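You operate a simulated robot arm through the tools that you are given. There is no shell and no other tool. Be economical: measure what you need, move in short steps, check, and stop when the job is done.

You run a simulated two-armed robot. Do the job below in one go: nothing can be reset, and whatever is moved stays where it is left.

TASK
On the top of the kit bench, fold the white hand towel in half and then in half again.

Only the result counts: the job must be done as asked and must still hold three seconds after the hand-in. Knocking over, shifting, dropping, spilling or breaking anything else fails it. Flat cloth is picked up by pressing the open fingertips on it (5 to 10 N) and closing them slowly along it; thin cloth reads only 2 to 8 mm in the jaws.

THE ROBOT
Two 7-joint arms with two-finger parallel grippers on one trunk, on a base that drives. Base frame: it is fixed to the floor where the robot stands at the start and does not move with it; the origin is under the middle of the robot, x ahead of it, y to its left, z up. Units: m, rad, N and s.
The left shoulder is at the start at [0.07, 0.163, 1.12], the right one opposite. Places, roughly: top of the kit bench [0.6, -0.2, 0.8]. Payload 3.43 kg a hand.
The tool frame of a hand sits at the grasp point between the pads (the TCP): z along the fingers, y along the line on which they close. The tips reach 0.034 m beyond it. Largest opening 0.128 m; finger width 0.024, thickness 0.012; the body of the gripper, 0.048 by 0.13 m, starts 0.096 m behind the TCP.
Orientation is that of the tool frame in the base frame, as a unit quaternion [w, x, y, z]. With the fingers straight down and closing along the base's y, the tool's x points along the base's -x, its y along +y and its z along -z.

THE INTERFACE
- The arms move only by the tool drive_tool. It takes "left_increments", "right_increments" or both (then of equal length, played together; a hand with none holds still); each is a list of rows, each an object of numbers (a shift or turn left out is 0, a gripper value left out holds the last): "tx", "ty", "tz": the shift along the base's x, y, z in m; "wx", "wy", "wz": the turn, a rotation vector about the base's x, y, z in rad; "hand": the finger opening in m, from 0 to 0.128. In form: [{"tx": .., "ty": .., "tz": .., "wx": .., "wy": .., "wz": .., "hand": ..}, ...]. A call has 1 to 12 rows; each row shifts and turns the commanded pose from where the row before left it. A row lasts 0.2 s, in which the tool goes at most 0.05 m and 0.15 rad; a call with a longer step from one row to the next is refused whole, and so is a gripper value outside its range. Where a pose cannot be reached the arm comes as near as it can. A force on the tool above 40 N (or 10 N above the force at the start of the call, whichever is more), or a blocked arm, ends the call early, and 0.2 s more pass. The fingers move at their own pace (about 0.153 m/s each) and stop on an object; they squeeze with about 36 N. The grip force told is the motor's: it shows also when the fingers shut on nothing. Time passes only in rows, and 0.2 s behind the last, so rows that do not move let the fingers close. The reply holds the time, the measured pose of the TCP, the force on the tool along the base axes, the opening and the grip force, in the units named above and with some noise.
- Cameras (640 x 400 px; columns grow to the right, rows downward): "scene" is now at [0.1333, -0.0094, 1.3426]; the picture's right is [-0.05, -1.00, 0.00], its down [-0.70, 0.03, -0.71] and it looks along [0.71, -0.03, -0.70] (base axes); focal length 270 px, centre (320, 200). "left" rides on the left gripper at [0.076, 0.011, -0.16] in its tool frame; the picture's right is [-0.15, 0.99, 0.00], its down [-0.88, -0.13, -0.46] and it looks along [-0.45, -0.07, 0.89] (tool axes); focal length 234 px, centre (320, 200). "right" rides on the right gripper at [0.076, -0.011, -0.16] in its tool frame; the picture's right is [0.15, 0.99, 0.00], its down [-0.88, 0.13, -0.46] and it looks along [-0.45, 0.07, 0.89] (tool axes); focal length 234 px, centre (320, 200).
- get_image(camera): a new picture of that camera. It takes no simulated time.
- slide_trunk(by): slides the trunk up (or, below 0, down) by that many m; the arms and the scene camera ride with it, the base frame stays. It gives what a move gives, with no picture.
- drive_base(legs): drives the robot by 1 to 6 legs, each [ahead, left, turn to the left] in m, m and rad, along the robot's own axes; the way and the turn of a leg run together, so that a leg with both is an arc; at most 1.5 m and 3.142 rad a leg. The arms and the cameras ride along, it lands a little off, and it stops where it bumps. It gives what a move gives.
- head_to(pan, tilt): turns the head with the scene camera to pan (to the left, within 1.501 rad either way) and tilt (down, from -0.506 to 1.204), counted from straight ahead of the robot. It gives what a move gives.
- measure_at(camera, pixels): for up to 12 pixels [column, row] of the newest picture of that camera ("zoom" is the newest enlarged one), the place [x, y, z] in the base frame of the surface seen there, good to about 0.002 m, but the place of the scene camera against the robot may be out by one fixed shift of up to 0.012 m in any direction. It takes no simulated time.
- enlarge(camera, box): a new picture of the part [left, top, right, bottom] of that camera's present view, enlarged. It takes no simulated time.
- hand_in(): hands the job in; it is judged then, once.

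Work in short steps. Measure before you move; look again where a grasp or a placing could have gone wrong, and mend it. You have 80 turns and 58 pictures in all, those below and enlarged ones among them. Open the grippers and draw the arms clear of the work before you hand the job in, unless the task says otherwise; then end with one line.

The tools are called after "Call:" by a JSON object that holds its "op" and its "data". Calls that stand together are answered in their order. drive_tool: Moves the arms, as the interface text tells. Its arguments: {"type":"object","properties":{"left_increments":{"type":"array","items":{"type":"object","properties":{"tx":{"type":"number"},"ty":{"type":"number"},"tz":{"type":"number"},"wx":{"type":"number"},"wy":{"type":"number"},"wz":{"type":"number"},"hand":{"type":"number"}}}},"right_increments":{"type":"array","items":{"type":"object","properties":{"tx":{"type":"number"},"ty":{"type":"number"},"tz":{"type":"number"},"wx":{"type":"number"},"wy":{"type":"number"},"wz":{"type":"number"},"hand":{"type":"number"}}}}},"required":[]} The other tools are called the same way: slide_trunk (by) slides the trunk up or down; drive_base (legs) drives the base; head_to (pan, tilt) turns the head that bears the scene camera; get_image (camera) takes a picture; measure_at (camera, pixels) gives the place of the surface under pixels of a picture; enlarge (camera, box) takes an enlarged picture of a part of a camera's view; hand_in () hands the job in.

At the start:

```text
time_s: 0.0
left_eef_pos: [0.6533, 0.3572, 0.9882]
left_tcp_rot: [0.0, -0.001, 1.0, 0.0]
left_wrist_force: [0.6, 0.1, 1.2]
left_width: 0.1279
left_grip_force: 0.1
right_eef_pos: [0.6459, -0.3219, 1.0291]
right_tcp_rot: [0.0, 0.0, 1.0, 0.0]
right_wrist_force: [-0.8, 0.0, 0.8]
right_width: 0.1281
right_grip_force: 0.1
trunk travel left (down, up): [-0.6, 0.34]
robot x, y, heading: [-0.0029, 0.0005, -0.001]
head pan, tilt: [-0.045, 0.775]
```

scene: 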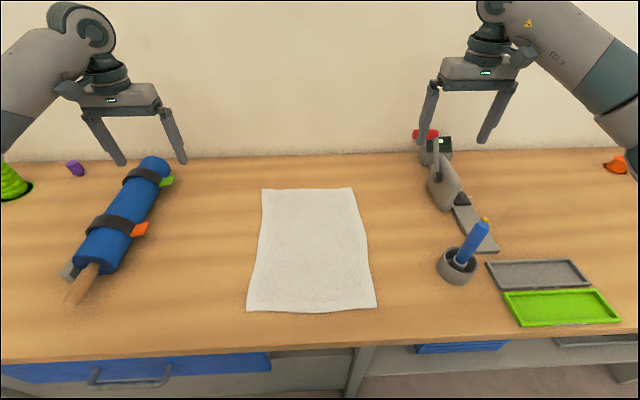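
right: 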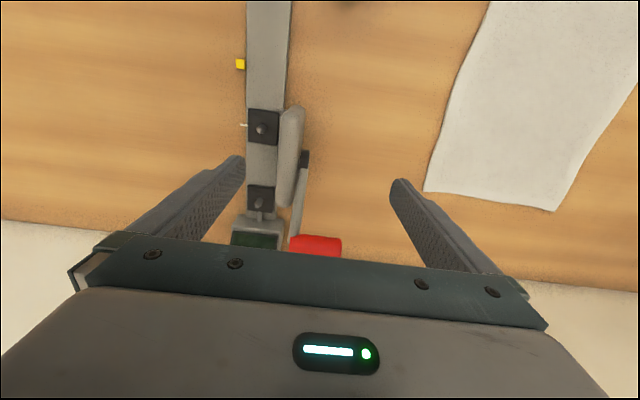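
left: 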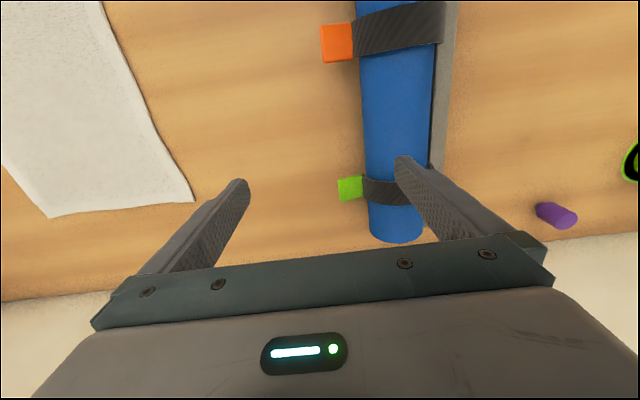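

The towel's corners are at about (262,188), (352,187), (247,311) and (376,307) in the scene picture; I measure them and the neighbours.

Call:
{"op": "measure_at", "data": {"camera": "scene", "pixels": [[264, 190], [351, 189], [249, 309], [374, 305], [310, 250], [258, 250], [366, 248], [310, 310], [310, 325], [220, 250], [400, 250], [307, 190]]}}

Call:
{"op": "measure_at", "data": {"camera": "right", "pixels": [[428, 188], [553, 207], [400, 130]]}}

Call:
{"op": "measure_at", "data": {"camera": "left", "pixels": [[190, 198], [52, 214], [250, 120]]}}

```text
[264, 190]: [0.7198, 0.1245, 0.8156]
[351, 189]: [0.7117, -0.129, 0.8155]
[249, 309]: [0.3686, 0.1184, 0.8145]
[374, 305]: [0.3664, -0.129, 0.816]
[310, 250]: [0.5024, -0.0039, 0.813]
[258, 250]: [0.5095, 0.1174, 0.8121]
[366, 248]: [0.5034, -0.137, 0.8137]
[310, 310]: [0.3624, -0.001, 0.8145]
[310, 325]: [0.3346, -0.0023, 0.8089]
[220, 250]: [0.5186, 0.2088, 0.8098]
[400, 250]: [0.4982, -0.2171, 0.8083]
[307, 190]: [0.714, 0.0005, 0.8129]
```

```text
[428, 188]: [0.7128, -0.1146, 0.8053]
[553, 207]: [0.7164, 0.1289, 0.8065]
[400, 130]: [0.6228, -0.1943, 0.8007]
```

```text
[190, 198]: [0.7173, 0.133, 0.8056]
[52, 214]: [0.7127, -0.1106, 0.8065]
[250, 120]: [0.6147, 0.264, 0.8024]
```

The wrist cameras put the towel at x 0.367–0.716, y −0.115–0.131, with the bench at z≈0.801 and the scene camera off by about 0.01. The near edge is at the limit of reach, so I back up 0.12 m.

Call:
{"op": "drive_base", "data": {"legs": [[-0.12, 0, 0]]}}

```text
time_s: 1.2
left_eef_pos: [0.5346, 0.3571, 0.9883]
left_tcp_rot: [-0.001, -0.001, 1.0, 0.0]
left_wrist_force: [-1.5, -0.1, -0.3]
left_width: 0.1278
left_grip_force: 0.0
right_eef_pos: [0.5273, -0.3224, 1.0288]
right_tcp_rot: [0.0, 0.001, 1.0, -0.001]
right_wrist_force: [-0.6, -0.4, 0.2]
right_width: 0.1283
right_grip_force: 0.0
trunk travel left (down, up): [-0.6, 0.34]
robot x, y, heading: [-0.1189, -0.0017, -0.003]
head pan, tilt: [-0.045, 0.775]
```

Moving both hands above the far corners (left toward (0.700, 0.105), right toward (0.698, −0.09)), laterally first and then down to z≈0.90, narrowing the fingers to 0.05.

Call:
{"op": "drive_tool", "data": {"left_increments": [{"tx": 0.0207, "ty": -0.0315}, {"tx": 0.0207, "ty": -0.0315}, {"tx": 0.0207, "ty": -0.0315}, {"tx": 0.0207, "ty": -0.0315}, {"tx": 0.0207, "ty": -0.0315}, {"tx": 0.0207, "ty": -0.0315}, {"tx": 0.0207, "ty": -0.0315}, {"tx": 0.0207, "ty": -0.0315, "hand": 0.05}, {"tz": -0.022}, {"tz": -0.022}, {"tz": -0.022}, {"tz": -0.022}], "right_increments": [{"tx": 0.0214, "ty": 0.029}, {"tx": 0.0214, "ty": 0.029}, {"tx": 0.0214, "ty": 0.029}, {"tx": 0.0214, "ty": 0.029}, {"tx": 0.0214, "ty": 0.029}, {"tx": 0.0214, "ty": 0.029}, {"tx": 0.0214, "ty": 0.029}, {"tx": 0.0214, "ty": 0.029, "hand": 0.05}, {"tz": -0.032}, {"tz": -0.032}, {"tz": -0.032}, {"tz": -0.032}]}}

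Call:
{"op": "get_image", "data": {"camera": "scene"}}

Call:
{"op": "get_image", "data": {"camera": "left"}}

Call:
{"op": "get_image", "data": {"camera": "right"}}

```text
time_s: 3.8
left_eef_pos: [0.7018, 0.1045, 0.8972]
left_tcp_rot: [-0.001, 0.0, 1.0, 0.0]
left_wrist_force: [0.7, 0.2, 0.0]
left_width: 0.0503
left_grip_force: 0.1
right_eef_pos: [0.6918, -0.0943, 0.896]
right_tcp_rot: [-0.001, 0.0, 1.0, 0.0]
right_wrist_force: [0.5, 0.3, 0.2]
right_width: 0.0499
right_grip_force: 0.0
right hand out of reach, approached as far as the arm can: row 8
trunk travel left (down, up): [-0.6, 0.34]
robot x, y, heading: [-0.1205, -0.0013, 0.001]
head pan, tilt: [-0.045, 0.775]
```

```text
54 pictures are left
```

scene: 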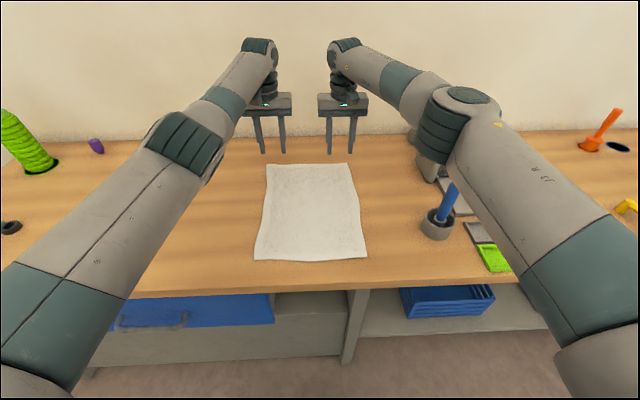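

```text
53 pictures are left
```

left: 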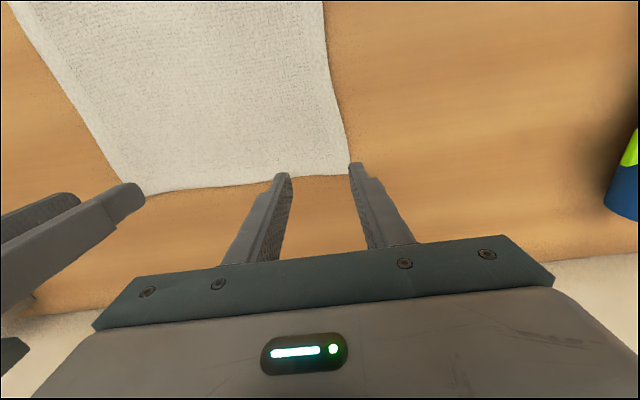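

```text
52 pictures are left
```

right: 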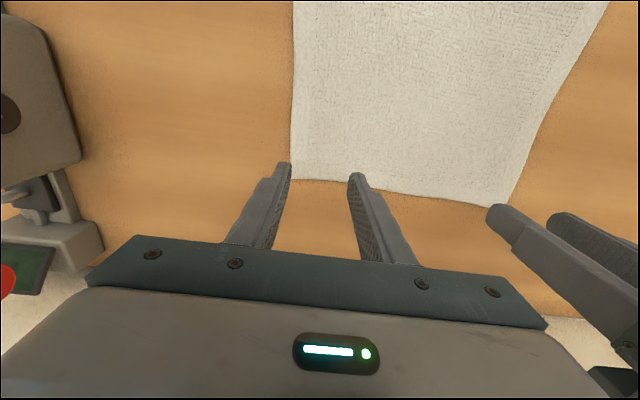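

Both hands are near the far corners; I check the corner positions with the wrist cameras before pressing.

Call:
{"op": "measure_at", "data": {"camera": "left", "pixels": [[345, 170], [150, 190], [340, 178], [300, 150]]}}

Call:
{"op": "measure_at", "data": {"camera": "right", "pixels": [[296, 176], [488, 203], [320, 176], [340, 140]]}}

```text
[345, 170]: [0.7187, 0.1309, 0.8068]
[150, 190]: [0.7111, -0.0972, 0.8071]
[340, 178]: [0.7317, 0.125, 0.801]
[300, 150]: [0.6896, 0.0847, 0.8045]
```

```text
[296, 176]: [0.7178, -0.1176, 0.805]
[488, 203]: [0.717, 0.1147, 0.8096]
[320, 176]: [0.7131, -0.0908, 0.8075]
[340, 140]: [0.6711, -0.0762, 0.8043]
```

Corners confirmed at x≈0.717, y=+0.131 / −0.118. I narrow to 0.04 and descend to just above the cloth (contact expected at TCP z≈0.839).

Call:
{"op": "drive_tool", "data": {"left_increments": [{"tz": -0.02, "hand": 0.04}, {"tz": -0.02}, {"tz": -0.01}, {"tz": 0}], "right_increments": [{"tx": 0, "tz": -0.02, "hand": 0.04}, {"tz": -0.02}, {"tz": -0.01}, {"tz": 0}]}}

```text
time_s: 4.8
left_eef_pos: [0.7002, 0.1041, 0.8495]
left_tcp_rot: [-0.001, -0.001, 1.0, 0.0]
left_wrist_force: [-0.2, 0.3, -0.3]
left_width: 0.04
left_grip_force: 0.1
right_eef_pos: [0.6892, -0.0929, 0.8471]
right_tcp_rot: [0.0, 0.0, 1.0, 0.001]
right_wrist_force: [-0.7, -0.2, -0.7]
right_width: 0.04
right_grip_force: 0.1
trunk travel left (down, up): [-0.6, 0.34]
robot x, y, heading: [-0.1178, 0.0013, 0.003]
head pan, tilt: [-0.045, 0.775]
```

Right is at x=0.689, so I shift it +0.01 and lower both in small steps until contact.

Call:
{"op": "drive_tool", "data": {"left_increments": [{"tz": -0.004}, {"tz": -0.003}, {"tz": -0.002}, {"tz": 0}], "right_increments": [{"tx": 0.01, "ty": -0.003, "tz": -0.002}, {"tz": -0.003}, {"tz": -0.002}, {"tz": 0}]}}

```text
time_s: 5.8
left_eef_pos: [0.6993, 0.1059, 0.8418]
left_tcp_rot: [0.0, -0.002, 1.0, 0.0]
left_wrist_force: [-0.1, -0.3, 0.2]
left_width: 0.0403
left_grip_force: 0.1
right_eef_pos: [0.6995, -0.0941, 0.8417]
right_tcp_rot: [0.0, -0.001, 1.0, 0.0]
right_wrist_force: [0.6, -0.3, -0.2]
right_width: 0.0398
right_grip_force: 0.0
trunk travel left (down, up): [-0.6, 0.34]
robot x, y, heading: [-0.1204, -0.0023, 0.003]
head pan, tilt: [-0.045, 0.775]
```

No contact yet at z=0.842; lowering in 2 mm steps.

Call:
{"op": "drive_tool", "data": {"left_increments": [{"tz": -0.002}, {"tz": -0.002}, {"tz": 0}], "right_increments": [{"tz": -0.002}, {"tz": -0.002}, {"tz": 0}]}}

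```text
time_s: 6.6
left_eef_pos: [0.7, 0.1054, 0.839]
left_tcp_rot: [0.0, 0.0, 1.0, -0.001]
left_wrist_force: [1.6, -0.4, 4.7]
left_width: 0.04
left_grip_force: 0.0
right_eef_pos: [0.6996, -0.0949, 0.8393]
right_tcp_rot: [0.0, 0.0, 1.0, -0.001]
right_wrist_force: [0.2, 0.5, 1.6]
right_width: 0.04
right_grip_force: 0.0
trunk travel left (down, up): [-0.6, 0.34]
robot x, y, heading: [-0.1172, 0.0001, 0.001]
head pan, tilt: [-0.045, 0.775]
```

Contact at 4.7 N (left) and 1.6 N (right); pressing slightly more to reach 5–10 N.

Call:
{"op": "drive_tool", "data": {"left_increments": [{"tz": -0.001}, {"tz": 0}], "right_increments": [{"tz": -0.002}, {"tz": 0}]}}

```text
time_s: 7.2
left_eef_pos: [0.6998, 0.1052, 0.8376]
left_tcp_rot: [0.0, -0.001, 1.0, 0.001]
left_wrist_force: [2.1, 0.4, 5.6]
left_width: 0.0398
left_grip_force: 0.2
right_eef_pos: [0.6988, -0.095, 0.8374]
right_tcp_rot: [0.001, 0.0, 1.0, -0.001]
right_wrist_force: [0.9, 1.7, 7.3]
right_width: 0.0399
right_grip_force: 0.1
trunk travel left (down, up): [-0.6, 0.34]
robot x, y, heading: [-0.1189, 0.0008, -0.003]
head pan, tilt: [-0.045, 0.775]
```

Pressing 5.6 and 7.3 N; closing slowly along the cloth.

Call:
{"op": "drive_tool", "data": {"left_increments": [{"tz": -0.0005, "hand": 0.036}, {"hand": 0.032}, {"hand": 0.028}, {"hand": 0.024}, {"hand": 0.02}, {"hand": 0.016}, {"hand": 0.012}, {"hand": 0.008}, {"hand": 0.004}, {"hand": 0}, {"hand": 0}], "right_increments": [{"hand": 0.036}, {"hand": 0.032}, {"hand": 0.028}, {"hand": 0.024}, {"hand": 0.02}, {"hand": 0.016}, {"hand": 0.012}, {"hand": 0.008}, {"hand": 0.004}, {"hand": 0}, {"hand": 0}]}}

Call:
{"op": "get_image", "data": {"camera": "left"}}

Call:
{"op": "get_image", "data": {"camera": "right"}}

```text
time_s: 9.6
left_eef_pos: [0.6986, 0.1038, 0.8382]
left_tcp_rot: [0.0, 0.0, 1.0, -0.001]
left_wrist_force: [-0.4, -20.7, 5.8]
left_width: 0.0041
left_grip_force: 36.3
right_eef_pos: [0.6981, -0.0939, 0.8379]
right_tcp_rot: [0.001, -0.002, 1.0, 0.0]
right_wrist_force: [0.1, 18.8, 7.5]
right_width: 0.0041
right_grip_force: 36.1
trunk travel left (down, up): [-0.6, 0.34]
robot x, y, heading: [-0.1165, -0.0002, -0.0]
head pan, tilt: [-0.045, 0.775]
```

```text
51 pictures are left
```

left: 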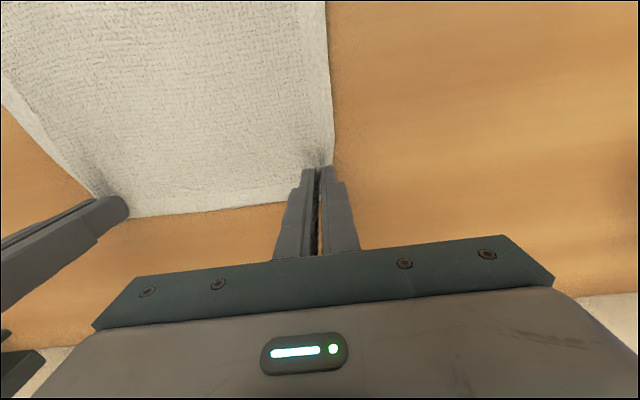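

```text
50 pictures are left
```

right: 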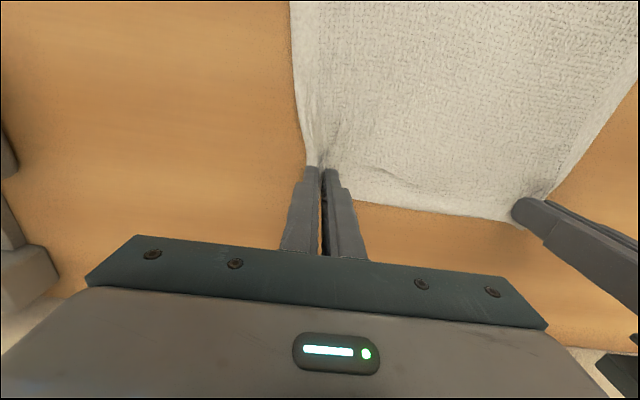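

Both hands hold a 4 mm pinch with the edge taut between them (~20 N sideways). I lift along the first half of an arc about the fold line x≈0.542, easing the tension slightly.

Call:
{"op": "drive_tool", "data": {"left_increments": [{"tx": -0.003, "ty": -0.002, "tz": 0.0297}, {"tx": -0.009, "tz": 0.0285}, {"tx": -0.0147, "tz": 0.0263}, {"tx": -0.0196, "tz": 0.023}], "right_increments": [{"tx": -0.003, "ty": 0.002, "tz": 0.0297}, {"tx": -0.009, "tz": 0.0285}, {"tx": -0.0147, "tz": 0.0263}, {"tx": -0.0196, "tz": 0.023}]}}

Call:
{"op": "get_image", "data": {"camera": "scene"}}

```text
time_s: 10.6
left_eef_pos: [0.651, 0.1024, 0.9478]
left_tcp_rot: [0.001, 0.0, 1.0, 0.0]
left_wrist_force: [-0.2, -16.1, -0.6]
left_width: 0.0043
left_grip_force: 36.2
right_eef_pos: [0.6532, -0.0939, 0.9462]
right_tcp_rot: [0.001, 0.0, 1.0, 0.001]
right_wrist_force: [-0.3, 16.6, 0.2]
right_width: 0.0043
right_grip_force: 36.0
trunk travel left (down, up): [-0.6, 0.34]
robot x, y, heading: [-0.1217, -0.004, 0.002]
head pan, tilt: [-0.045, 0.775]
```

```text
49 pictures are left
```

scene: 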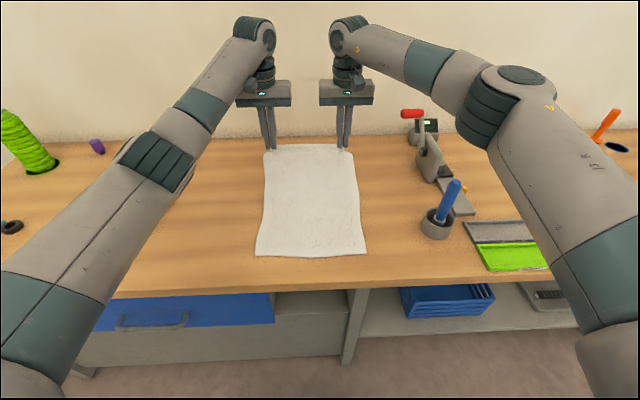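

The far edge is lifted evenly. Continuing over the top of the arc and partway down.

Call:
{"op": "drive_tool", "data": {"left_increments": [{"tx": -0.0239, "ty": -0.002, "tz": 0.0188}, {"tx": -0.0273, "ty": -0.001, "tz": 0.0141}, {"tx": -0.0297, "tz": 0.0087}, {"tx": -0.0308, "tz": 0.0029}, {"tx": -0.0308, "tz": -0.0029}, {"tx": -0.0297, "tz": -0.0087}, {"tx": -0.0273, "tz": -0.0141}, {"tx": -0.0239, "tz": -0.0188}], "right_increments": [{"tx": -0.0239, "ty": 0.002, "tz": 0.0188}, {"tx": -0.0273, "ty": 0.001, "tz": 0.0141}, {"tx": -0.0297, "tz": 0.0087}, {"tx": -0.0308, "tz": 0.0029}, {"tx": -0.0308, "tz": -0.0029}, {"tx": -0.0297, "tz": -0.0087}, {"tx": -0.0273, "tz": -0.0141}, {"tx": -0.0239, "tz": -0.0188}]}}

Call:
{"op": "get_image", "data": {"camera": "scene"}}

```text
time_s: 12.4
left_eef_pos: [0.4321, 0.1022, 0.9444]
left_tcp_rot: [0.0, -0.001, 1.0, 0.0]
left_wrist_force: [0.1, -8.2, -0.2]
left_width: 0.004
left_grip_force: 35.9
right_eef_pos: [0.4315, -0.0906, 0.9456]
right_tcp_rot: [0.001, 0.0, 1.0, 0.0]
right_wrist_force: [0.5, 7.2, -0.3]
right_width: 0.0041
right_grip_force: 35.7
trunk travel left (down, up): [-0.6, 0.34]
robot x, y, heading: [-0.1174, -0.0004, 0.002]
head pan, tilt: [-0.045, 0.775]
```

```text
48 pictures are left
```

scene: 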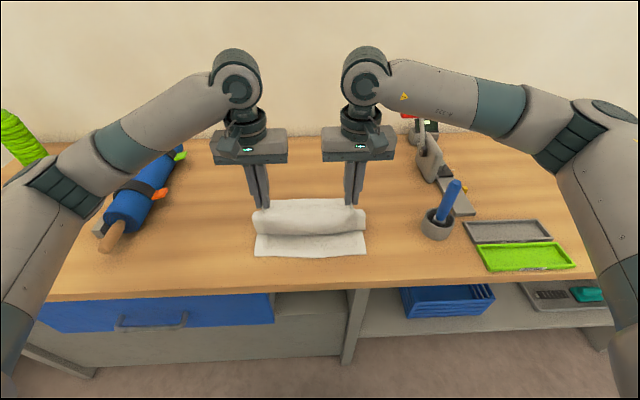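

The fold is going well, with the near edge still in place. Lowering the edge onto the near edge (x≈0.386, TCP z≈0.85).

Call:
{"op": "drive_tool", "data": {"left_increments": [{"tx": -0.0196, "tz": -0.023}, {"tx": -0.0147, "tz": -0.0263}, {"tx": -0.009, "tz": -0.0255}, {"tx": -0.003, "tz": -0.015}, {"tz": -0.004}, {}], "right_increments": [{"tx": -0.0196, "tz": -0.023}, {"tx": -0.0147, "tz": -0.0263}, {"tx": -0.009, "tz": -0.0255}, {"tx": -0.003, "tz": -0.015}, {"tz": -0.004}, {}]}}

Call:
{"op": "get_image", "data": {"camera": "scene"}}

Call:
{"op": "get_image", "data": {"camera": "left"}}

```text
time_s: 13.8
left_eef_pos: [0.3842, 0.0996, 0.8493]
left_tcp_rot: [0.0, -0.001, 1.0, 0.0]
left_wrist_force: [-0.1, -6.2, 1.1]
left_width: 0.0041
left_grip_force: 35.8
right_eef_pos: [0.3845, -0.0904, 0.8512]
right_tcp_rot: [0.0, 0.001, 1.0, 0.0]
right_wrist_force: [-0.4, 5.8, -0.5]
right_width: 0.004
right_grip_force: 36.3
trunk travel left (down, up): [-0.6, 0.34]
robot x, y, heading: [-0.1193, -0.0045, 0.001]
head pan, tilt: [-0.045, 0.775]
```

```text
47 pictures are left
```

scene: 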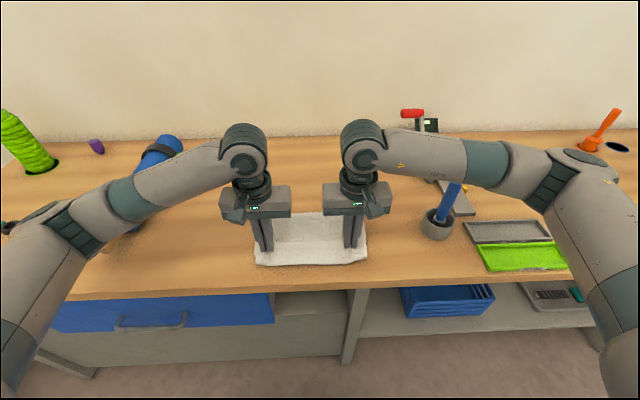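

```text
46 pictures are left
```

left: 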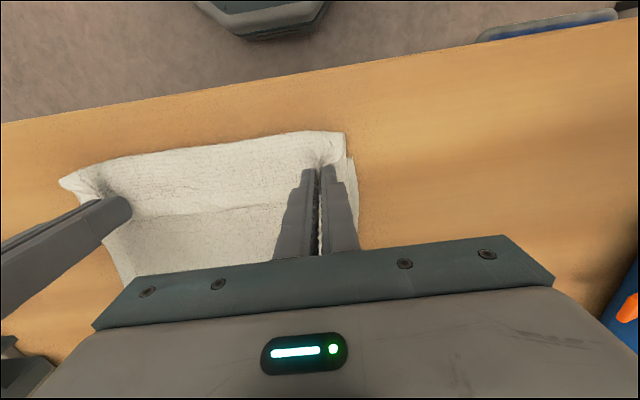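

The edge is aligned over the near edge. I lower to light contact and open slowly so the gathered cloth spreads back out.

Call:
{"op": "drive_tool", "data": {"left_increments": [{"tz": -0.003}, {"tz": -0.001}, {"hand": 0.01}, {"hand": 0.018}, {"hand": 0.026}, {"hand": 0.034}, {"hand": 0.04}, {}], "right_increments": [{"tz": -0.003}, {"tz": -0.002}, {"hand": 0.01}, {"hand": 0.018}, {"hand": 0.026}, {"hand": 0.034}, {"hand": 0.04}, {}]}}

Call:
{"op": "get_image", "data": {"camera": "left"}}

```text
time_s: 15.6
left_eef_pos: [0.3849, 0.0999, 0.8453]
left_tcp_rot: [-0.001, -0.001, 1.0, -0.001]
left_wrist_force: [0.0, 1.0, 1.1]
left_width: 0.0392
left_grip_force: 0.1
right_eef_pos: [0.3843, -0.0905, 0.8451]
right_tcp_rot: [0.0, -0.001, 1.0, 0.0]
right_wrist_force: [-0.1, -0.1, 2.4]
right_width: 0.0394
right_grip_force: 0.2
trunk travel left (down, up): [-0.6, 0.34]
robot x, y, heading: [-0.1174, -0.0012, 0.003]
head pan, tilt: [-0.045, 0.775]
```

```text
45 pictures are left
```

left: 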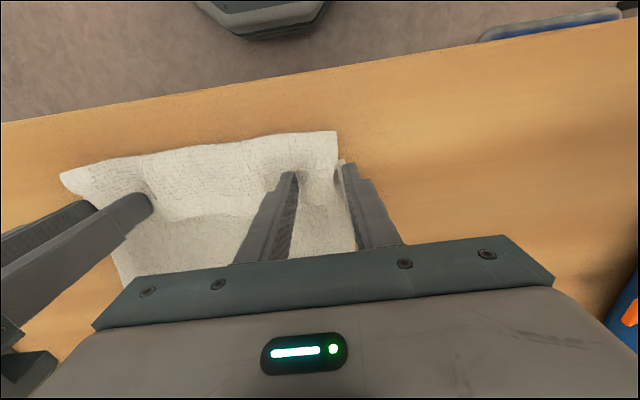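

Released; lifting straight up and looking.

Call:
{"op": "drive_tool", "data": {"left_increments": [{"tz": 0.02}, {"tz": 0.04}, {"tz": 0.04}, {"ty": 0.04}, {"ty": 0.04}, {"ty": 0.04}, {}], "right_increments": [{"tz": 0.02}, {"tz": 0.04}, {"tz": 0.04}, {"ty": -0.04}, {"ty": -0.04}, {"ty": -0.04}, {}]}}

Call:
{"op": "enlarge", "data": {"camera": "scene", "box": [200, 140, 420, 290]}}

```text
time_s: 17.2
left_eef_pos: [0.3849, 0.2199, 0.9469]
left_tcp_rot: [-0.001, 0.001, 1.0, 0.0]
left_wrist_force: [-0.5, -0.9, 0.3]
left_width: 0.0398
left_grip_force: 0.0
right_eef_pos: [0.3851, -0.2101, 0.9454]
right_tcp_rot: [-0.001, 0.0, 1.0, 0.0]
right_wrist_force: [0.2, 0.8, -0.8]
right_width: 0.0399
right_grip_force: 0.0
trunk travel left (down, up): [-0.6, 0.34]
robot x, y, heading: [-0.1208, 0.0023, -0.001]
head pan, tilt: [-0.045, 0.775]
```

```text
2.67 times, centred on (310, 215) of scene
```

zoom: 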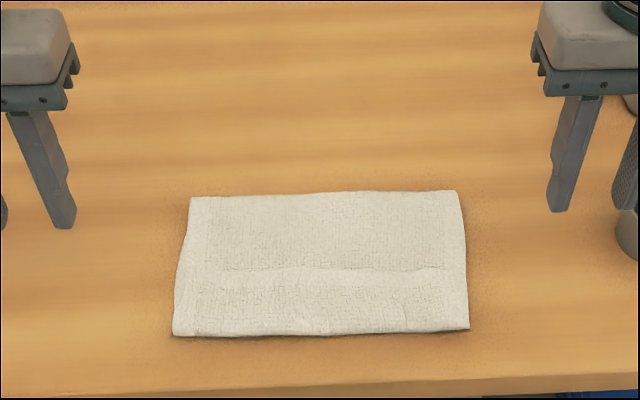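

A clean half fold. I measure its outline in the zoom.

Call:
{"op": "measure_at", "data": {"camera": "zoom", "pixels": [[193, 200], [452, 194], [177, 332], [465, 325], [320, 198], [320, 330], [320, 265], [320, 360], [183, 265], [459, 265]]}}

```text
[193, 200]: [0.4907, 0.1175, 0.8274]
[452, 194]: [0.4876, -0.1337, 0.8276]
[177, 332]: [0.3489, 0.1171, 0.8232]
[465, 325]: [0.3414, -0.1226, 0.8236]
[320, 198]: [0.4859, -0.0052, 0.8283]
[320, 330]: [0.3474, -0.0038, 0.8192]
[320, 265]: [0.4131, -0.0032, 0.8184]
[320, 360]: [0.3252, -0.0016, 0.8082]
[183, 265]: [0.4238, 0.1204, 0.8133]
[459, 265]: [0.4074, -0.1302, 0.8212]
```

The first fold is about 0.25 wide in y. For the second fold I'll carry the right edge to the left with both hands, left near and right far, which is easier if the robot stands a bit to the right, turned left. First I raise the hands high and measure the torch and scale heights.

Call:
{"op": "drive_tool", "data": {"left_increments": [{"tz": 0.04}, {"tz": 0.04}, {"tz": 0.04}, {"tz": 0.04}, {}], "right_increments": [{"tz": 0.04}, {"tz": 0.04}, {"tz": 0.04}, {"tz": 0.04}, {}]}}

Call:
{"op": "get_image", "data": {"camera": "scene"}}

```text
time_s: 18.4
left_eef_pos: [0.3859, 0.2208, 1.1081]
left_tcp_rot: [-0.001, -0.001, 1.0, 0.0]
left_wrist_force: [-0.1, 0.1, -0.5]
left_width: 0.0401
left_grip_force: 0.1
right_eef_pos: [0.3869, -0.2089, 1.1056]
right_tcp_rot: [-0.001, -0.001, 1.0, 0.001]
right_wrist_force: [0.6, -0.3, -0.3]
right_width: 0.0398
right_grip_force: 0.1
trunk travel left (down, up): [-0.6, 0.34]
robot x, y, heading: [-0.1206, 0.0008, 0.001]
head pan, tilt: [-0.045, 0.775]
```

```text
43 pictures are left
```

scene: 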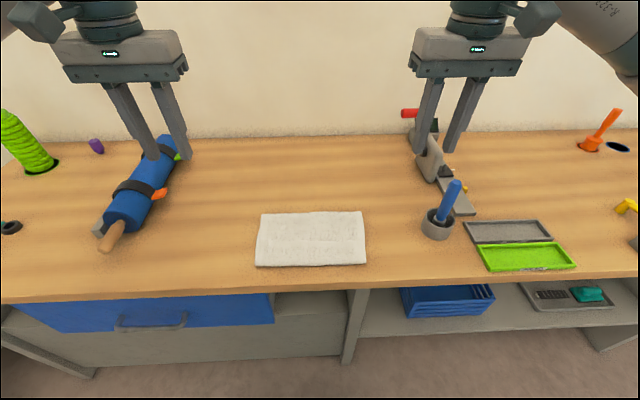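

Call:
{"op": "measure_at", "data": {"camera": "scene", "pixels": [[457, 184], [436, 225], [435, 165], [404, 114], [262, 217], [361, 215], [259, 264], [363, 262], [310, 290], [310, 294]]}}

Call:
{"op": "drive_base", "data": {"legs": [[0, -0.25, 0.4]]}}

Call:
{"op": "get_image", "data": {"camera": "scene"}}

```text
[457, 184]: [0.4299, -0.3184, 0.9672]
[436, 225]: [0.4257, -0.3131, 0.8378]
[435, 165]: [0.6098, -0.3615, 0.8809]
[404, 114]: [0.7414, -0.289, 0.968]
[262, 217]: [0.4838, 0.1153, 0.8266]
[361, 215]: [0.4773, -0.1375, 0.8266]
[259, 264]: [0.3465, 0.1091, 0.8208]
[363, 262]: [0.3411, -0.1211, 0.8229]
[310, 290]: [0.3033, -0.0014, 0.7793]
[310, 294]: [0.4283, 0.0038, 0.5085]
```

```text
time_s: 20.3
left_eef_pos: [0.3108, 0.1545, 1.1083]
left_tcp_rot: [0.001, -0.198, 0.98, 0.0]
left_wrist_force: [-0.6, 0.1, 0.5]
left_width: 0.04
left_grip_force: 0.1
right_eef_pos: [0.4762, -0.2423, 1.1051]
right_tcp_rot: [0.0, -0.196, 0.981, 0.0]
right_wrist_force: [-0.2, -0.5, -0.6]
right_width: 0.04
right_grip_force: 0.1
trunk travel left (down, up): [-0.6, 0.34]
robot x, y, heading: [-0.0685, -0.2427, 0.392]
head pan, tilt: [-0.045, 0.775]
```

```text
42 pictures are left
```

scene: 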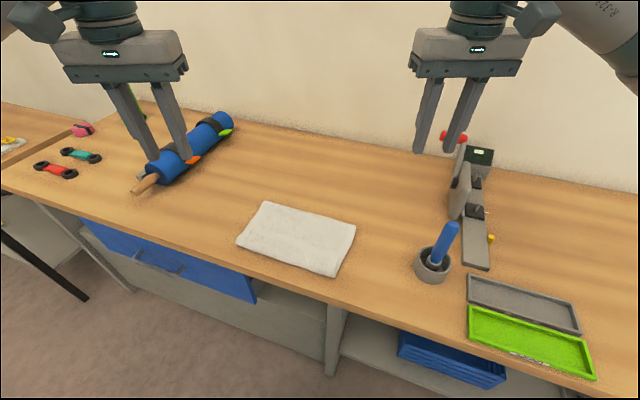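

Robot is at heading 0.392, with hands clear above. I turn the wrists back so the fingers close along base y, then look with the right wrist camera near the right edge.

Call:
{"op": "drive_tool", "data": {"left_increments": [{"wz": -0.131, "ty": -0.03, "tx": -0.005}, {"wz": -0.131, "ty": -0.03}, {"wz": -0.13, "ty": -0.03}, {"ty": -0.03}], "right_increments": [{"wz": -0.131, "ty": 0.02}, {"wz": -0.131, "ty": 0.02, "tx": 0.01}, {"wz": -0.13, "ty": 0.02}, {}]}}

Call:
{"op": "get_image", "data": {"camera": "right"}}

Call:
{"op": "get_image", "data": {"camera": "left"}}

Call:
{"op": "measure_at", "data": {"camera": "scene", "pixels": [[336, 273], [353, 227], [240, 242], [265, 206], [295, 240]]}}

```text
time_s: 21.3
left_eef_pos: [0.3061, 0.0328, 1.1068]
left_tcp_rot: [0.001, -0.002, 1.0, 0.001]
left_wrist_force: [0.2, 0.2, 0.4]
left_width: 0.0399
left_grip_force: 0.1
right_eef_pos: [0.4861, -0.1855, 1.1054]
right_tcp_rot: [0.001, 0.0, 1.0, 0.0]
right_wrist_force: [-1.2, -0.3, 0.1]
right_width: 0.0398
right_grip_force: 0.0
trunk travel left (down, up): [-0.6, 0.34]
robot x, y, heading: [-0.0692, -0.2445, 0.392]
head pan, tilt: [-0.045, 0.775]
```

```text
41 pictures are left
```

right: 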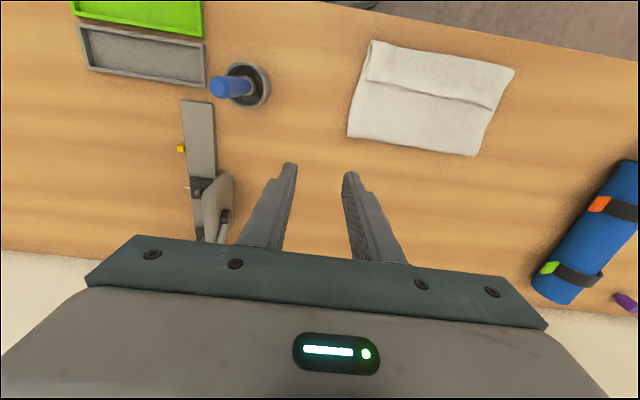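

```text
40 pictures are left
```

left: 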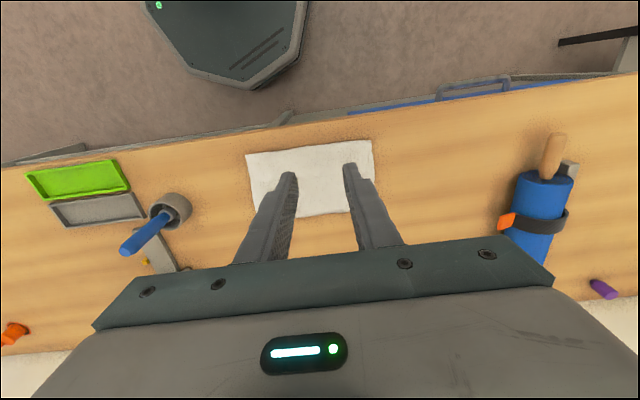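

```text
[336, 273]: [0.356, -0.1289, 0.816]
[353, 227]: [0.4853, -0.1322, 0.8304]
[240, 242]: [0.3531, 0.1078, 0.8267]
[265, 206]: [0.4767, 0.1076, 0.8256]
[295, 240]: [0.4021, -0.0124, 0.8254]
```

Measuring the folded towel's corners in the right wrist view: near-right (372,44), far-right (350,133), near-left (511,70), far-left (474,152).

Call:
{"op": "measure_at", "data": {"camera": "right", "pixels": [[375, 46], [352, 132], [508, 71], [472, 151], [365, 90], [430, 95], [368, 76], [410, 143]]}}

Call:
{"op": "enlarge", "data": {"camera": "right", "box": [330, 20, 530, 170]}}

```text
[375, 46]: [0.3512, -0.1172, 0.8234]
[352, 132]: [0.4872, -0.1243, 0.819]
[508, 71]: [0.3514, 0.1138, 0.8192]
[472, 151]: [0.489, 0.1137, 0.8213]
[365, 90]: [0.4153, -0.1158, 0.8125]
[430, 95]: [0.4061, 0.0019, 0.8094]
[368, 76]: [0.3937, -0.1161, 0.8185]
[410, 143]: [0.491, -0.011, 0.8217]
```

```text
2.67 times, centred on (430, 95) of right
```

zoom: 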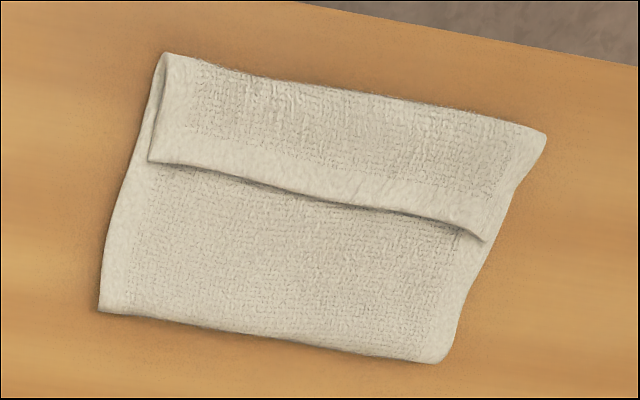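

The zoom shows a flaw: the top layer's end doubled back — a flap from the near crease (x≈0.35) to its free edge at x≈0.40 — because the tool kept its attitude and left slack. I'll regrip that free edge, lift it, and lay it down again with the tools tilted and the cloth taut. Measuring the flap edge first.

Call:
{"op": "measure_at", "data": {"camera": "zoom", "pixels": [[155, 155], [200, 162], [300, 186], [400, 205], [475, 228], [200, 180], [400, 225], [155, 190], [480, 255], [190, 130], [450, 190]]}}

```text
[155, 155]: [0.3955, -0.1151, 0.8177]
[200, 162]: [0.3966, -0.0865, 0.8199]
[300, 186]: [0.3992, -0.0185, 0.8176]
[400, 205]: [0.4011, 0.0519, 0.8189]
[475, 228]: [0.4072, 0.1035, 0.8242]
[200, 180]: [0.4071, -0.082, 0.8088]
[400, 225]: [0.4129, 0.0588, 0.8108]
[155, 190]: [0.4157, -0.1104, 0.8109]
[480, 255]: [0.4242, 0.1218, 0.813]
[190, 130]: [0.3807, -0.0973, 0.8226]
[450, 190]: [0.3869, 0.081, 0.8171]
```

Moving above the flap edge: right to (0.386, −0.090), left to (0.393, 0.078), down to z≈0.885.

Call:
{"op": "drive_tool", "data": {"left_increments": [{"tx": 0.029, "ty": 0.015}, {"tx": 0.029, "ty": 0.015}, {"tx": 0.029, "ty": 0.015}, {"tz": -0.04}, {"tz": -0.04}, {"tz": -0.04}, {"tz": -0.04}, {"tz": -0.04}, {"tz": -0.022}, {}], "right_increments": [{"tx": -0.0333, "ty": 0.0318}, {"tx": -0.0333, "ty": 0.0318}, {"tx": -0.0333, "ty": 0.0318}, {"tz": -0.04}, {"tz": -0.04}, {"tz": -0.04}, {"tz": -0.04}, {"tz": -0.04}, {"tz": -0.02}, {}]}}

Call:
{"op": "get_image", "data": {"camera": "left"}}

Call:
{"op": "get_image", "data": {"camera": "right"}}

```text
time_s: 23.5
left_eef_pos: [0.3933, 0.0804, 0.8846]
left_tcp_rot: [0.0, -0.001, 1.0, 0.0]
left_wrist_force: [0.6, 0.2, 0.1]
left_width: 0.0397
left_grip_force: 0.0
right_eef_pos: [0.3866, -0.0872, 0.8863]
right_tcp_rot: [0.001, -0.003, 1.0, 0.0]
right_wrist_force: [-0.3, 0.3, -0.1]
right_width: 0.04
right_grip_force: 0.1
trunk travel left (down, up): [-0.6, 0.34]
robot x, y, heading: [-0.0702, -0.2413, 0.397]
head pan, tilt: [-0.045, 0.775]
```

```text
38 pictures are left
```

left: 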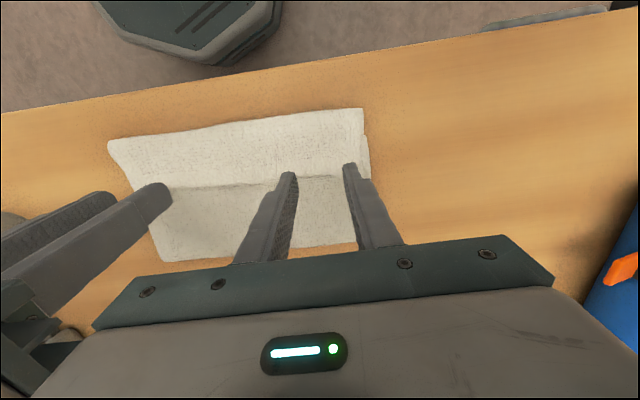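

```text
37 pictures are left
```

right: 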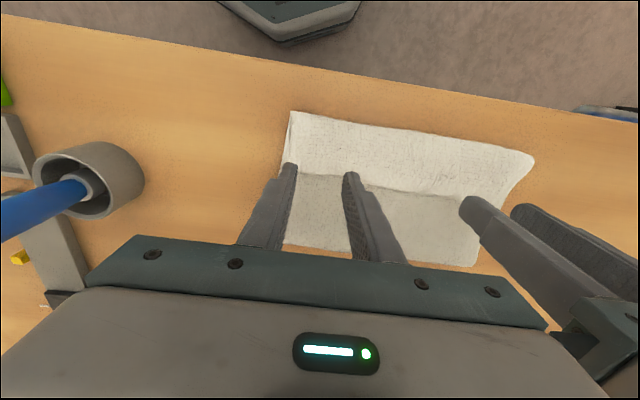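

Fingers line up over the flap's free edge. Descending to near contact.

Call:
{"op": "drive_tool", "data": {"left_increments": [{"tz": -0.015}, {"tz": -0.01}, {"tz": -0.005}, {"tz": -0.003}, {}], "right_increments": [{"tz": -0.015}, {"tz": -0.01}, {"tz": -0.005}, {"tz": -0.003}, {}]}}

```text
time_s: 24.7
left_eef_pos: [0.3923, 0.0795, 0.8503]
left_tcp_rot: [0.0, -0.002, 1.0, 0.0]
left_wrist_force: [-0.5, -0.3, -0.1]
left_width: 0.04
left_grip_force: 0.0
right_eef_pos: [0.3864, -0.0879, 0.8527]
right_tcp_rot: [0.0, -0.001, 1.0, 0.0]
right_wrist_force: [-0.1, 0.6, 0.1]
right_width: 0.0404
right_grip_force: 0.0
trunk travel left (down, up): [-0.6, 0.34]
robot x, y, heading: [-0.0721, -0.2432, 0.395]
head pan, tilt: [-0.045, 0.775]
```

Call:
{"op": "drive_tool", "data": {"left_increments": [{"tz": -0.003}, {"tz": -0.002}, {}], "right_increments": [{"tz": -0.004}, {"tz": -0.003}, {}]}}

```text
time_s: 25.5
left_eef_pos: [0.3936, 0.0793, 0.847]
left_tcp_rot: [0.0, -0.002, 1.0, 0.0]
left_wrist_force: [0.6, -1.0, 1.3]
left_width: 0.0401
left_grip_force: 0.0
right_eef_pos: [0.3857, -0.0878, 0.8465]
right_tcp_rot: [0.0, -0.001, 1.0, 0.0]
right_wrist_force: [1.0, 1.1, 3.9]
right_width: 0.04
right_grip_force: 0.0
trunk travel left (down, up): [-0.6, 0.34]
robot x, y, heading: [-0.0693, -0.2419, 0.393]
head pan, tilt: [-0.045, 0.775]
```

Light contact now (1.3 and 3.9 N); pressing a little further to about 6 N.

Call:
{"op": "drive_tool", "data": {"left_increments": [{"tz": -0.002}, {"tz": -0.001}, {}], "right_increments": [{"tz": -0.001}, {"tz": 0}, {}]}}

```text
time_s: 26.3
left_eef_pos: [0.3923, 0.0798, 0.8444]
left_tcp_rot: [0.001, -0.001, 1.0, 0.0]
left_wrist_force: [0.6, -0.8, 5.4]
left_width: 0.04
left_grip_force: 0.1
right_eef_pos: [0.3855, -0.0866, 0.845]
right_tcp_rot: [0.0, -0.001, 1.0, 0.0]
right_wrist_force: [2.0, 0.0, 4.2]
right_width: 0.0399
right_grip_force: 0.1
trunk travel left (down, up): [-0.6, 0.34]
robot x, y, heading: [-0.072, -0.245, 0.387]
head pan, tilt: [-0.045, 0.775]
```

Pressing ~5 N on both; closing slowly.

Call:
{"op": "drive_tool", "data": {"left_increments": [{"hand": 0.036}, {"hand": 0.032}, {"hand": 0.028}, {"hand": 0.024}, {"hand": 0.02}, {"hand": 0.016}, {"hand": 0.012}, {"hand": 0.008}, {"hand": 0.004}, {"hand": 0}, {"hand": 0}], "right_increments": [{"tz": -0.0005, "hand": 0.036}, {"hand": 0.032}, {"hand": 0.028}, {"hand": 0.024}, {"hand": 0.02}, {"hand": 0.016}, {"hand": 0.012}, {"hand": 0.008}, {"hand": 0.004}, {"hand": 0}, {"hand": 0}]}}

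Call:
{"op": "get_image", "data": {"camera": "left"}}

Call:
{"op": "get_image", "data": {"camera": "right"}}

```text
time_s: 28.7
left_eef_pos: [0.3916, 0.0796, 0.8439]
left_tcp_rot: [0.0, -0.002, 1.0, 0.001]
left_wrist_force: [0.2, -7.5, 4.8]
left_width: 0.0075
left_grip_force: 36.4
right_eef_pos: [0.3852, -0.0864, 0.8451]
right_tcp_rot: [0.0, -0.001, 1.0, 0.0]
right_wrist_force: [-1.1, 8.3, 3.1]
right_width: 0.0042
right_grip_force: 36.4
trunk travel left (down, up): [-0.6, 0.34]
robot x, y, heading: [-0.0693, -0.2404, 0.396]
head pan, tilt: [-0.045, 0.775]
```

```text
36 pictures are left
```

left: 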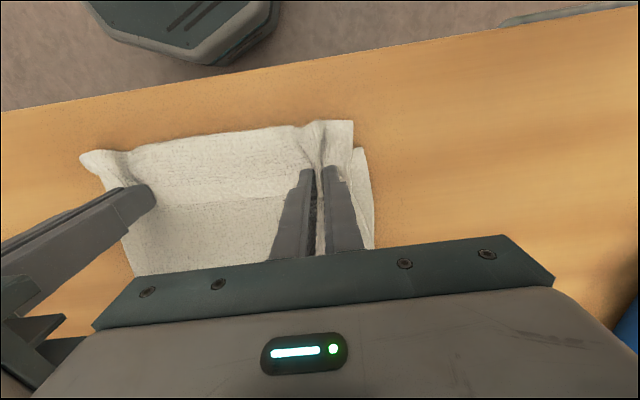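

```text
35 pictures are left
```

right: 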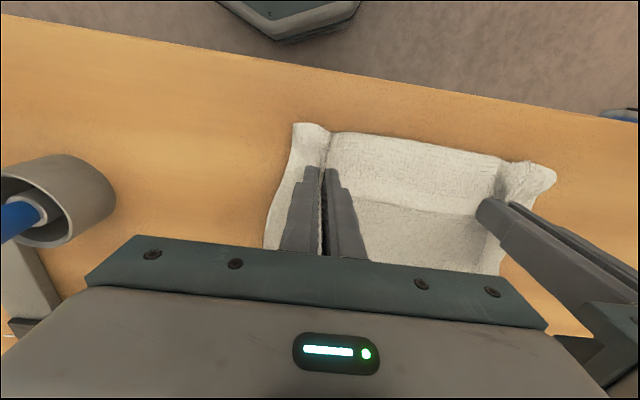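

Left reads 7.5 mm, which is two layers; right reads 4.2 mm, one layer. I open the left slowly to spread the cloth, raise it a touch, and try again with less pressure and a smaller bite, nearer the free edge.

Call:
{"op": "drive_tool", "data": {"left_increments": [{"hand": 0.012}, {"hand": 0.02}, {"hand": 0.028}, {"hand": 0.036}, {"hand": 0.04}, {"tz": 0.01}, {"tz": 0.02}, {}]}}

Call:
{"op": "get_image", "data": {"camera": "left"}}

```text
time_s: 30.5
left_eef_pos: [0.3916, 0.081, 0.8759]
left_tcp_rot: [-0.001, -0.002, 1.0, -0.001]
left_wrist_force: [-0.6, 0.0, -0.4]
left_width: 0.04
left_grip_force: 0.0
right_eef_pos: [0.3865, -0.0867, 0.844]
right_tcp_rot: [0.0, -0.001, 1.0, 0.0]
right_wrist_force: [-1.6, -0.9, 4.0]
right_width: 0.0042
right_grip_force: 35.4
trunk travel left (down, up): [-0.6, 0.34]
robot x, y, heading: [-0.07, -0.244, 0.393]
head pan, tilt: [-0.045, 0.775]
```

```text
34 pictures are left
```

left: 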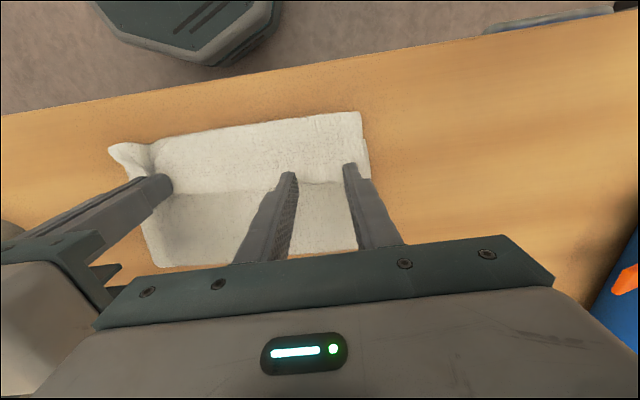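

The cloth spread back well. Measuring the flap edge between the left fingers.

Call:
{"op": "enlarge", "data": {"camera": "left", "box": [220, 90, 400, 230]}}

Call:
{"op": "measure_at", "data": {"camera": "left", "pixels": [[320, 180], [320, 170], [320, 190], [340, 176], [270, 186], [365, 165]]}}

```text
2.86 times, centred on (310, 160) of left
```

zoom: 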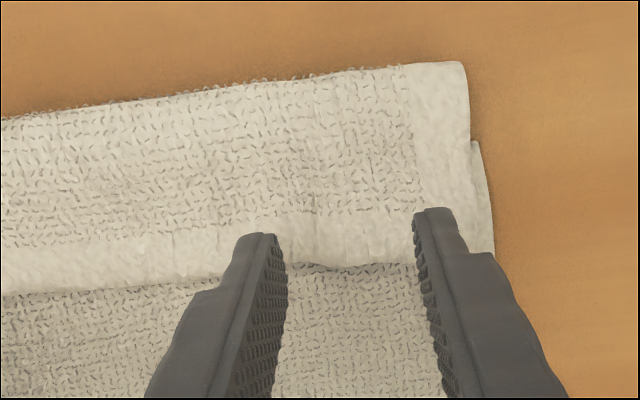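

```text
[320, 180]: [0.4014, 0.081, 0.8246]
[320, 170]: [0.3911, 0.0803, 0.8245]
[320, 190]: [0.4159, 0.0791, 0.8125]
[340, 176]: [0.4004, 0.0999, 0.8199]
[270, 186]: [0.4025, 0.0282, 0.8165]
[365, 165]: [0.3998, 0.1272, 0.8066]
```

Flap edge at x≈0.402. I shift the left +4 mm, narrow to 0.03, and press more lightly.

Call:
{"op": "drive_tool", "data": {"left_increments": [{"tx": 0.004, "hand": 0.03}, {"tz": -0.015}, {"tz": -0.01}, {"tz": -0.004}, {}]}}

```text
time_s: 31.7
left_eef_pos: [0.3966, 0.0787, 0.8454]
left_tcp_rot: [0.0, -0.002, 1.0, 0.0]
left_wrist_force: [-0.4, -0.8, 3.0]
left_width: 0.0298
left_grip_force: 0.0
right_eef_pos: [0.3854, -0.0872, 0.8453]
right_tcp_rot: [-0.001, 0.0, 1.0, 0.0]
right_wrist_force: [-0.8, -1.5, 3.5]
right_width: 0.0043
right_grip_force: 36.1
trunk travel left (down, up): [-0.6, 0.34]
robot x, y, heading: [-0.0712, -0.2456, 0.394]
head pan, tilt: [-0.045, 0.775]
```

At 3 N; closing slowly, rising very slightly as the cloth gathers.

Call:
{"op": "drive_tool", "data": {"left_increments": [{"hand": 0.027}, {"hand": 0.024}, {"hand": 0.021}, {"hand": 0.018, "tz": 0.0003}, {"hand": 0.015, "tz": 0.0003}, {"hand": 0.012, "tz": 0.0004}, {"hand": 0.009, "tz": 0.0005}, {"hand": 0.006}, {"hand": 0.003}, {"hand": 0}, {"hand": 0}]}}

Call:
{"op": "get_image", "data": {"camera": "left"}}

```text
time_s: 34.1
left_eef_pos: [0.3962, 0.0788, 0.8468]
left_tcp_rot: [0.001, -0.001, 1.0, 0.001]
left_wrist_force: [-0.3, -8.9, 1.7]
left_width: 0.0038
left_grip_force: 36.4
right_eef_pos: [0.3858, -0.0865, 0.8458]
right_tcp_rot: [0.0, 0.0, 1.0, 0.0]
right_wrist_force: [-0.9, 8.0, 4.6]
right_width: 0.0043
right_grip_force: 35.7
trunk travel left (down, up): [-0.6, 0.34]
robot x, y, heading: [-0.0744, -0.245, 0.392]
head pan, tilt: [-0.045, 0.775]
```

```text
32 pictures are left
```

left: 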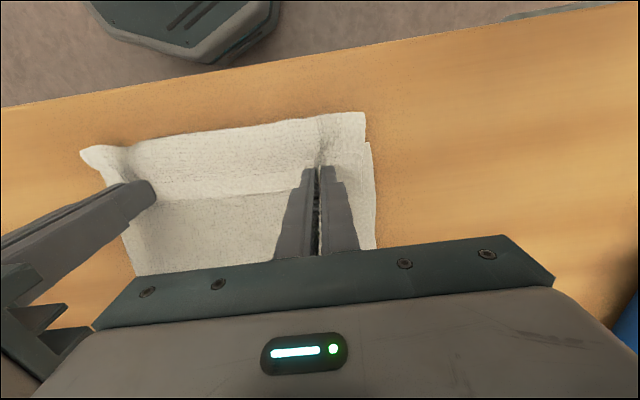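

Both now hold one layer (3.8 and 4.3 mm). I lift the edge up and back toward x≈0.53 so the whole top layer unrolls.

Call:
{"op": "drive_tool", "data": {"left_increments": [{"tz": 0.02}, {"tz": 0.025}, {"tx": 0.005, "tz": 0.025}, {"tx": 0.015, "tz": 0.025}, {"tx": 0.02, "tz": 0.02}, {"tx": 0.025, "tz": 0.02}, {"tx": 0.025, "tz": 0.01}, {"tx": 0.025}, {"tx": 0.015}, {}], "right_increments": [{"tx": 0.004, "tz": 0.02}, {"tx": 0.006, "tz": 0.025}, {"tx": 0.005, "tz": 0.025}, {"tx": 0.015, "tz": 0.025}, {"tx": 0.02, "tz": 0.02}, {"tx": 0.025, "tz": 0.02}, {"tx": 0.025, "tz": 0.01}, {"tx": 0.025}, {"tx": 0.015}, {}]}}

Call:
{"op": "get_image", "data": {"camera": "scene"}}

```text
time_s: 36.3
left_eef_pos: [0.5274, 0.0797, 0.992]
left_tcp_rot: [0.0, -0.002, 1.0, 0.0]
left_wrist_force: [0.5, -9.0, -0.1]
left_width: 0.0037
left_grip_force: 35.9
right_eef_pos: [0.5265, -0.0859, 0.9904]
right_tcp_rot: [-0.001, 0.0, 1.0, 0.0]
right_wrist_force: [-1.0, 7.9, 0.5]
right_width: 0.0042
right_grip_force: 36.0
trunk travel left (down, up): [-0.6, 0.34]
robot x, y, heading: [-0.068, -0.2419, 0.391]
head pan, tilt: [-0.045, 0.775]
```

```text
31 pictures are left
```

scene: 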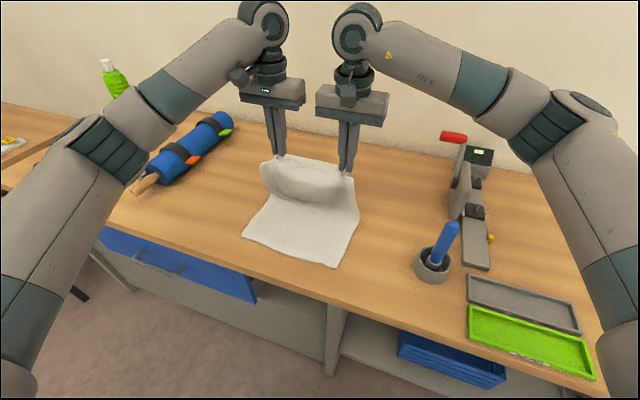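

The top layer hangs free again. I measure the bottom layer's near edge and lift line.

Call:
{"op": "measure_at", "data": {"camera": "scene", "pixels": [[334, 264], [247, 236], [290, 251], [300, 210], [356, 212], [263, 190], [350, 240], [300, 200]]}}

```text
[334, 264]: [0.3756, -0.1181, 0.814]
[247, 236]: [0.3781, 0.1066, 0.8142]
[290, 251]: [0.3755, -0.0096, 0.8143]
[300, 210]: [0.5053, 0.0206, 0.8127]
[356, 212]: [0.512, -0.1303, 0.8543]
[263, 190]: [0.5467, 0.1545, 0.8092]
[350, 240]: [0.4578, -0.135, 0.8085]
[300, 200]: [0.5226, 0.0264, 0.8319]
```

The bottom's near edge is still at x≈0.37, so the crease belongs at x≈0.54. I bring the edge down again, tilting the tools back (tops toward the robot) and keeping the cloth taut.

Call:
{"op": "drive_tool", "data": {"left_increments": [{"tx": -0.02, "wy": -0.1}, {"tx": -0.022, "tz": -0.002, "wy": -0.1}, {"tx": -0.022, "tz": -0.005, "wy": -0.1}, {"tx": -0.022, "tz": -0.01, "wy": -0.1}, {"tx": -0.02, "tz": -0.014, "wy": -0.1}, {"tx": -0.018, "tz": -0.018, "wy": -0.1}, {"tx": -0.016, "tz": -0.02}, {"tx": -0.012, "tz": -0.022}, {}], "right_increments": [{"tx": -0.02, "wy": -0.1}, {"tx": -0.022, "tz": -0.002, "wy": -0.1}, {"tx": -0.022, "tz": -0.005, "wy": -0.1}, {"tx": -0.022, "tz": -0.01, "wy": -0.1}, {"tx": -0.02, "tz": -0.014, "wy": -0.1}, {"tx": -0.018, "tz": -0.018, "wy": -0.1}, {"tx": -0.016, "tz": -0.02}, {"tx": -0.012, "tz": -0.022}, {}]}}

Call:
{"op": "get_image", "data": {"camera": "scene"}}

Call:
{"op": "get_image", "data": {"camera": "right"}}

```text
time_s: 38.3
left_eef_pos: [0.3749, 0.0793, 0.9008]
left_tcp_rot: [0.295, -0.002, 0.955, 0.0]
left_wrist_force: [0.6, -7.2, 1.5]
left_width: 0.0036
left_grip_force: 36.1
right_eef_pos: [0.3735, -0.0848, 0.8985]
right_tcp_rot: [0.296, 0.0, 0.955, 0.0]
right_wrist_force: [-1.0, 8.0, -0.2]
right_width: 0.0044
right_grip_force: 35.7
trunk travel left (down, up): [-0.6, 0.34]
robot x, y, heading: [-0.0748, -0.2424, 0.395]
head pan, tilt: [-0.045, 0.775]
```

```text
30 pictures are left
```

scene: 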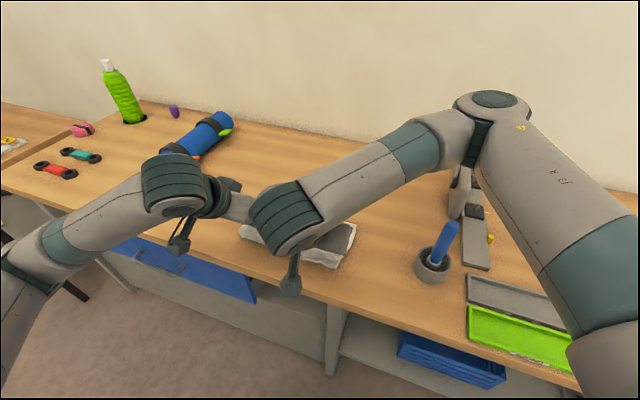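

```text
29 pictures are left
```

right: 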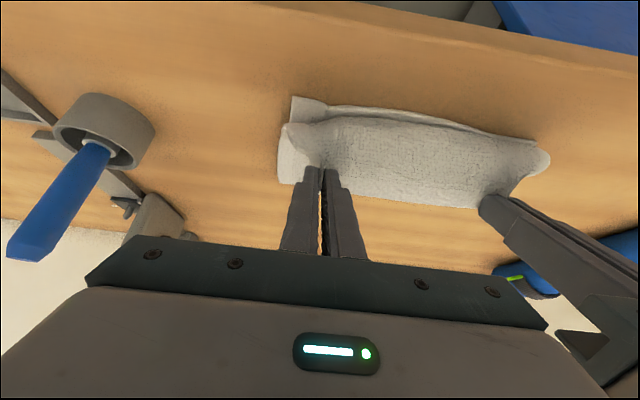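

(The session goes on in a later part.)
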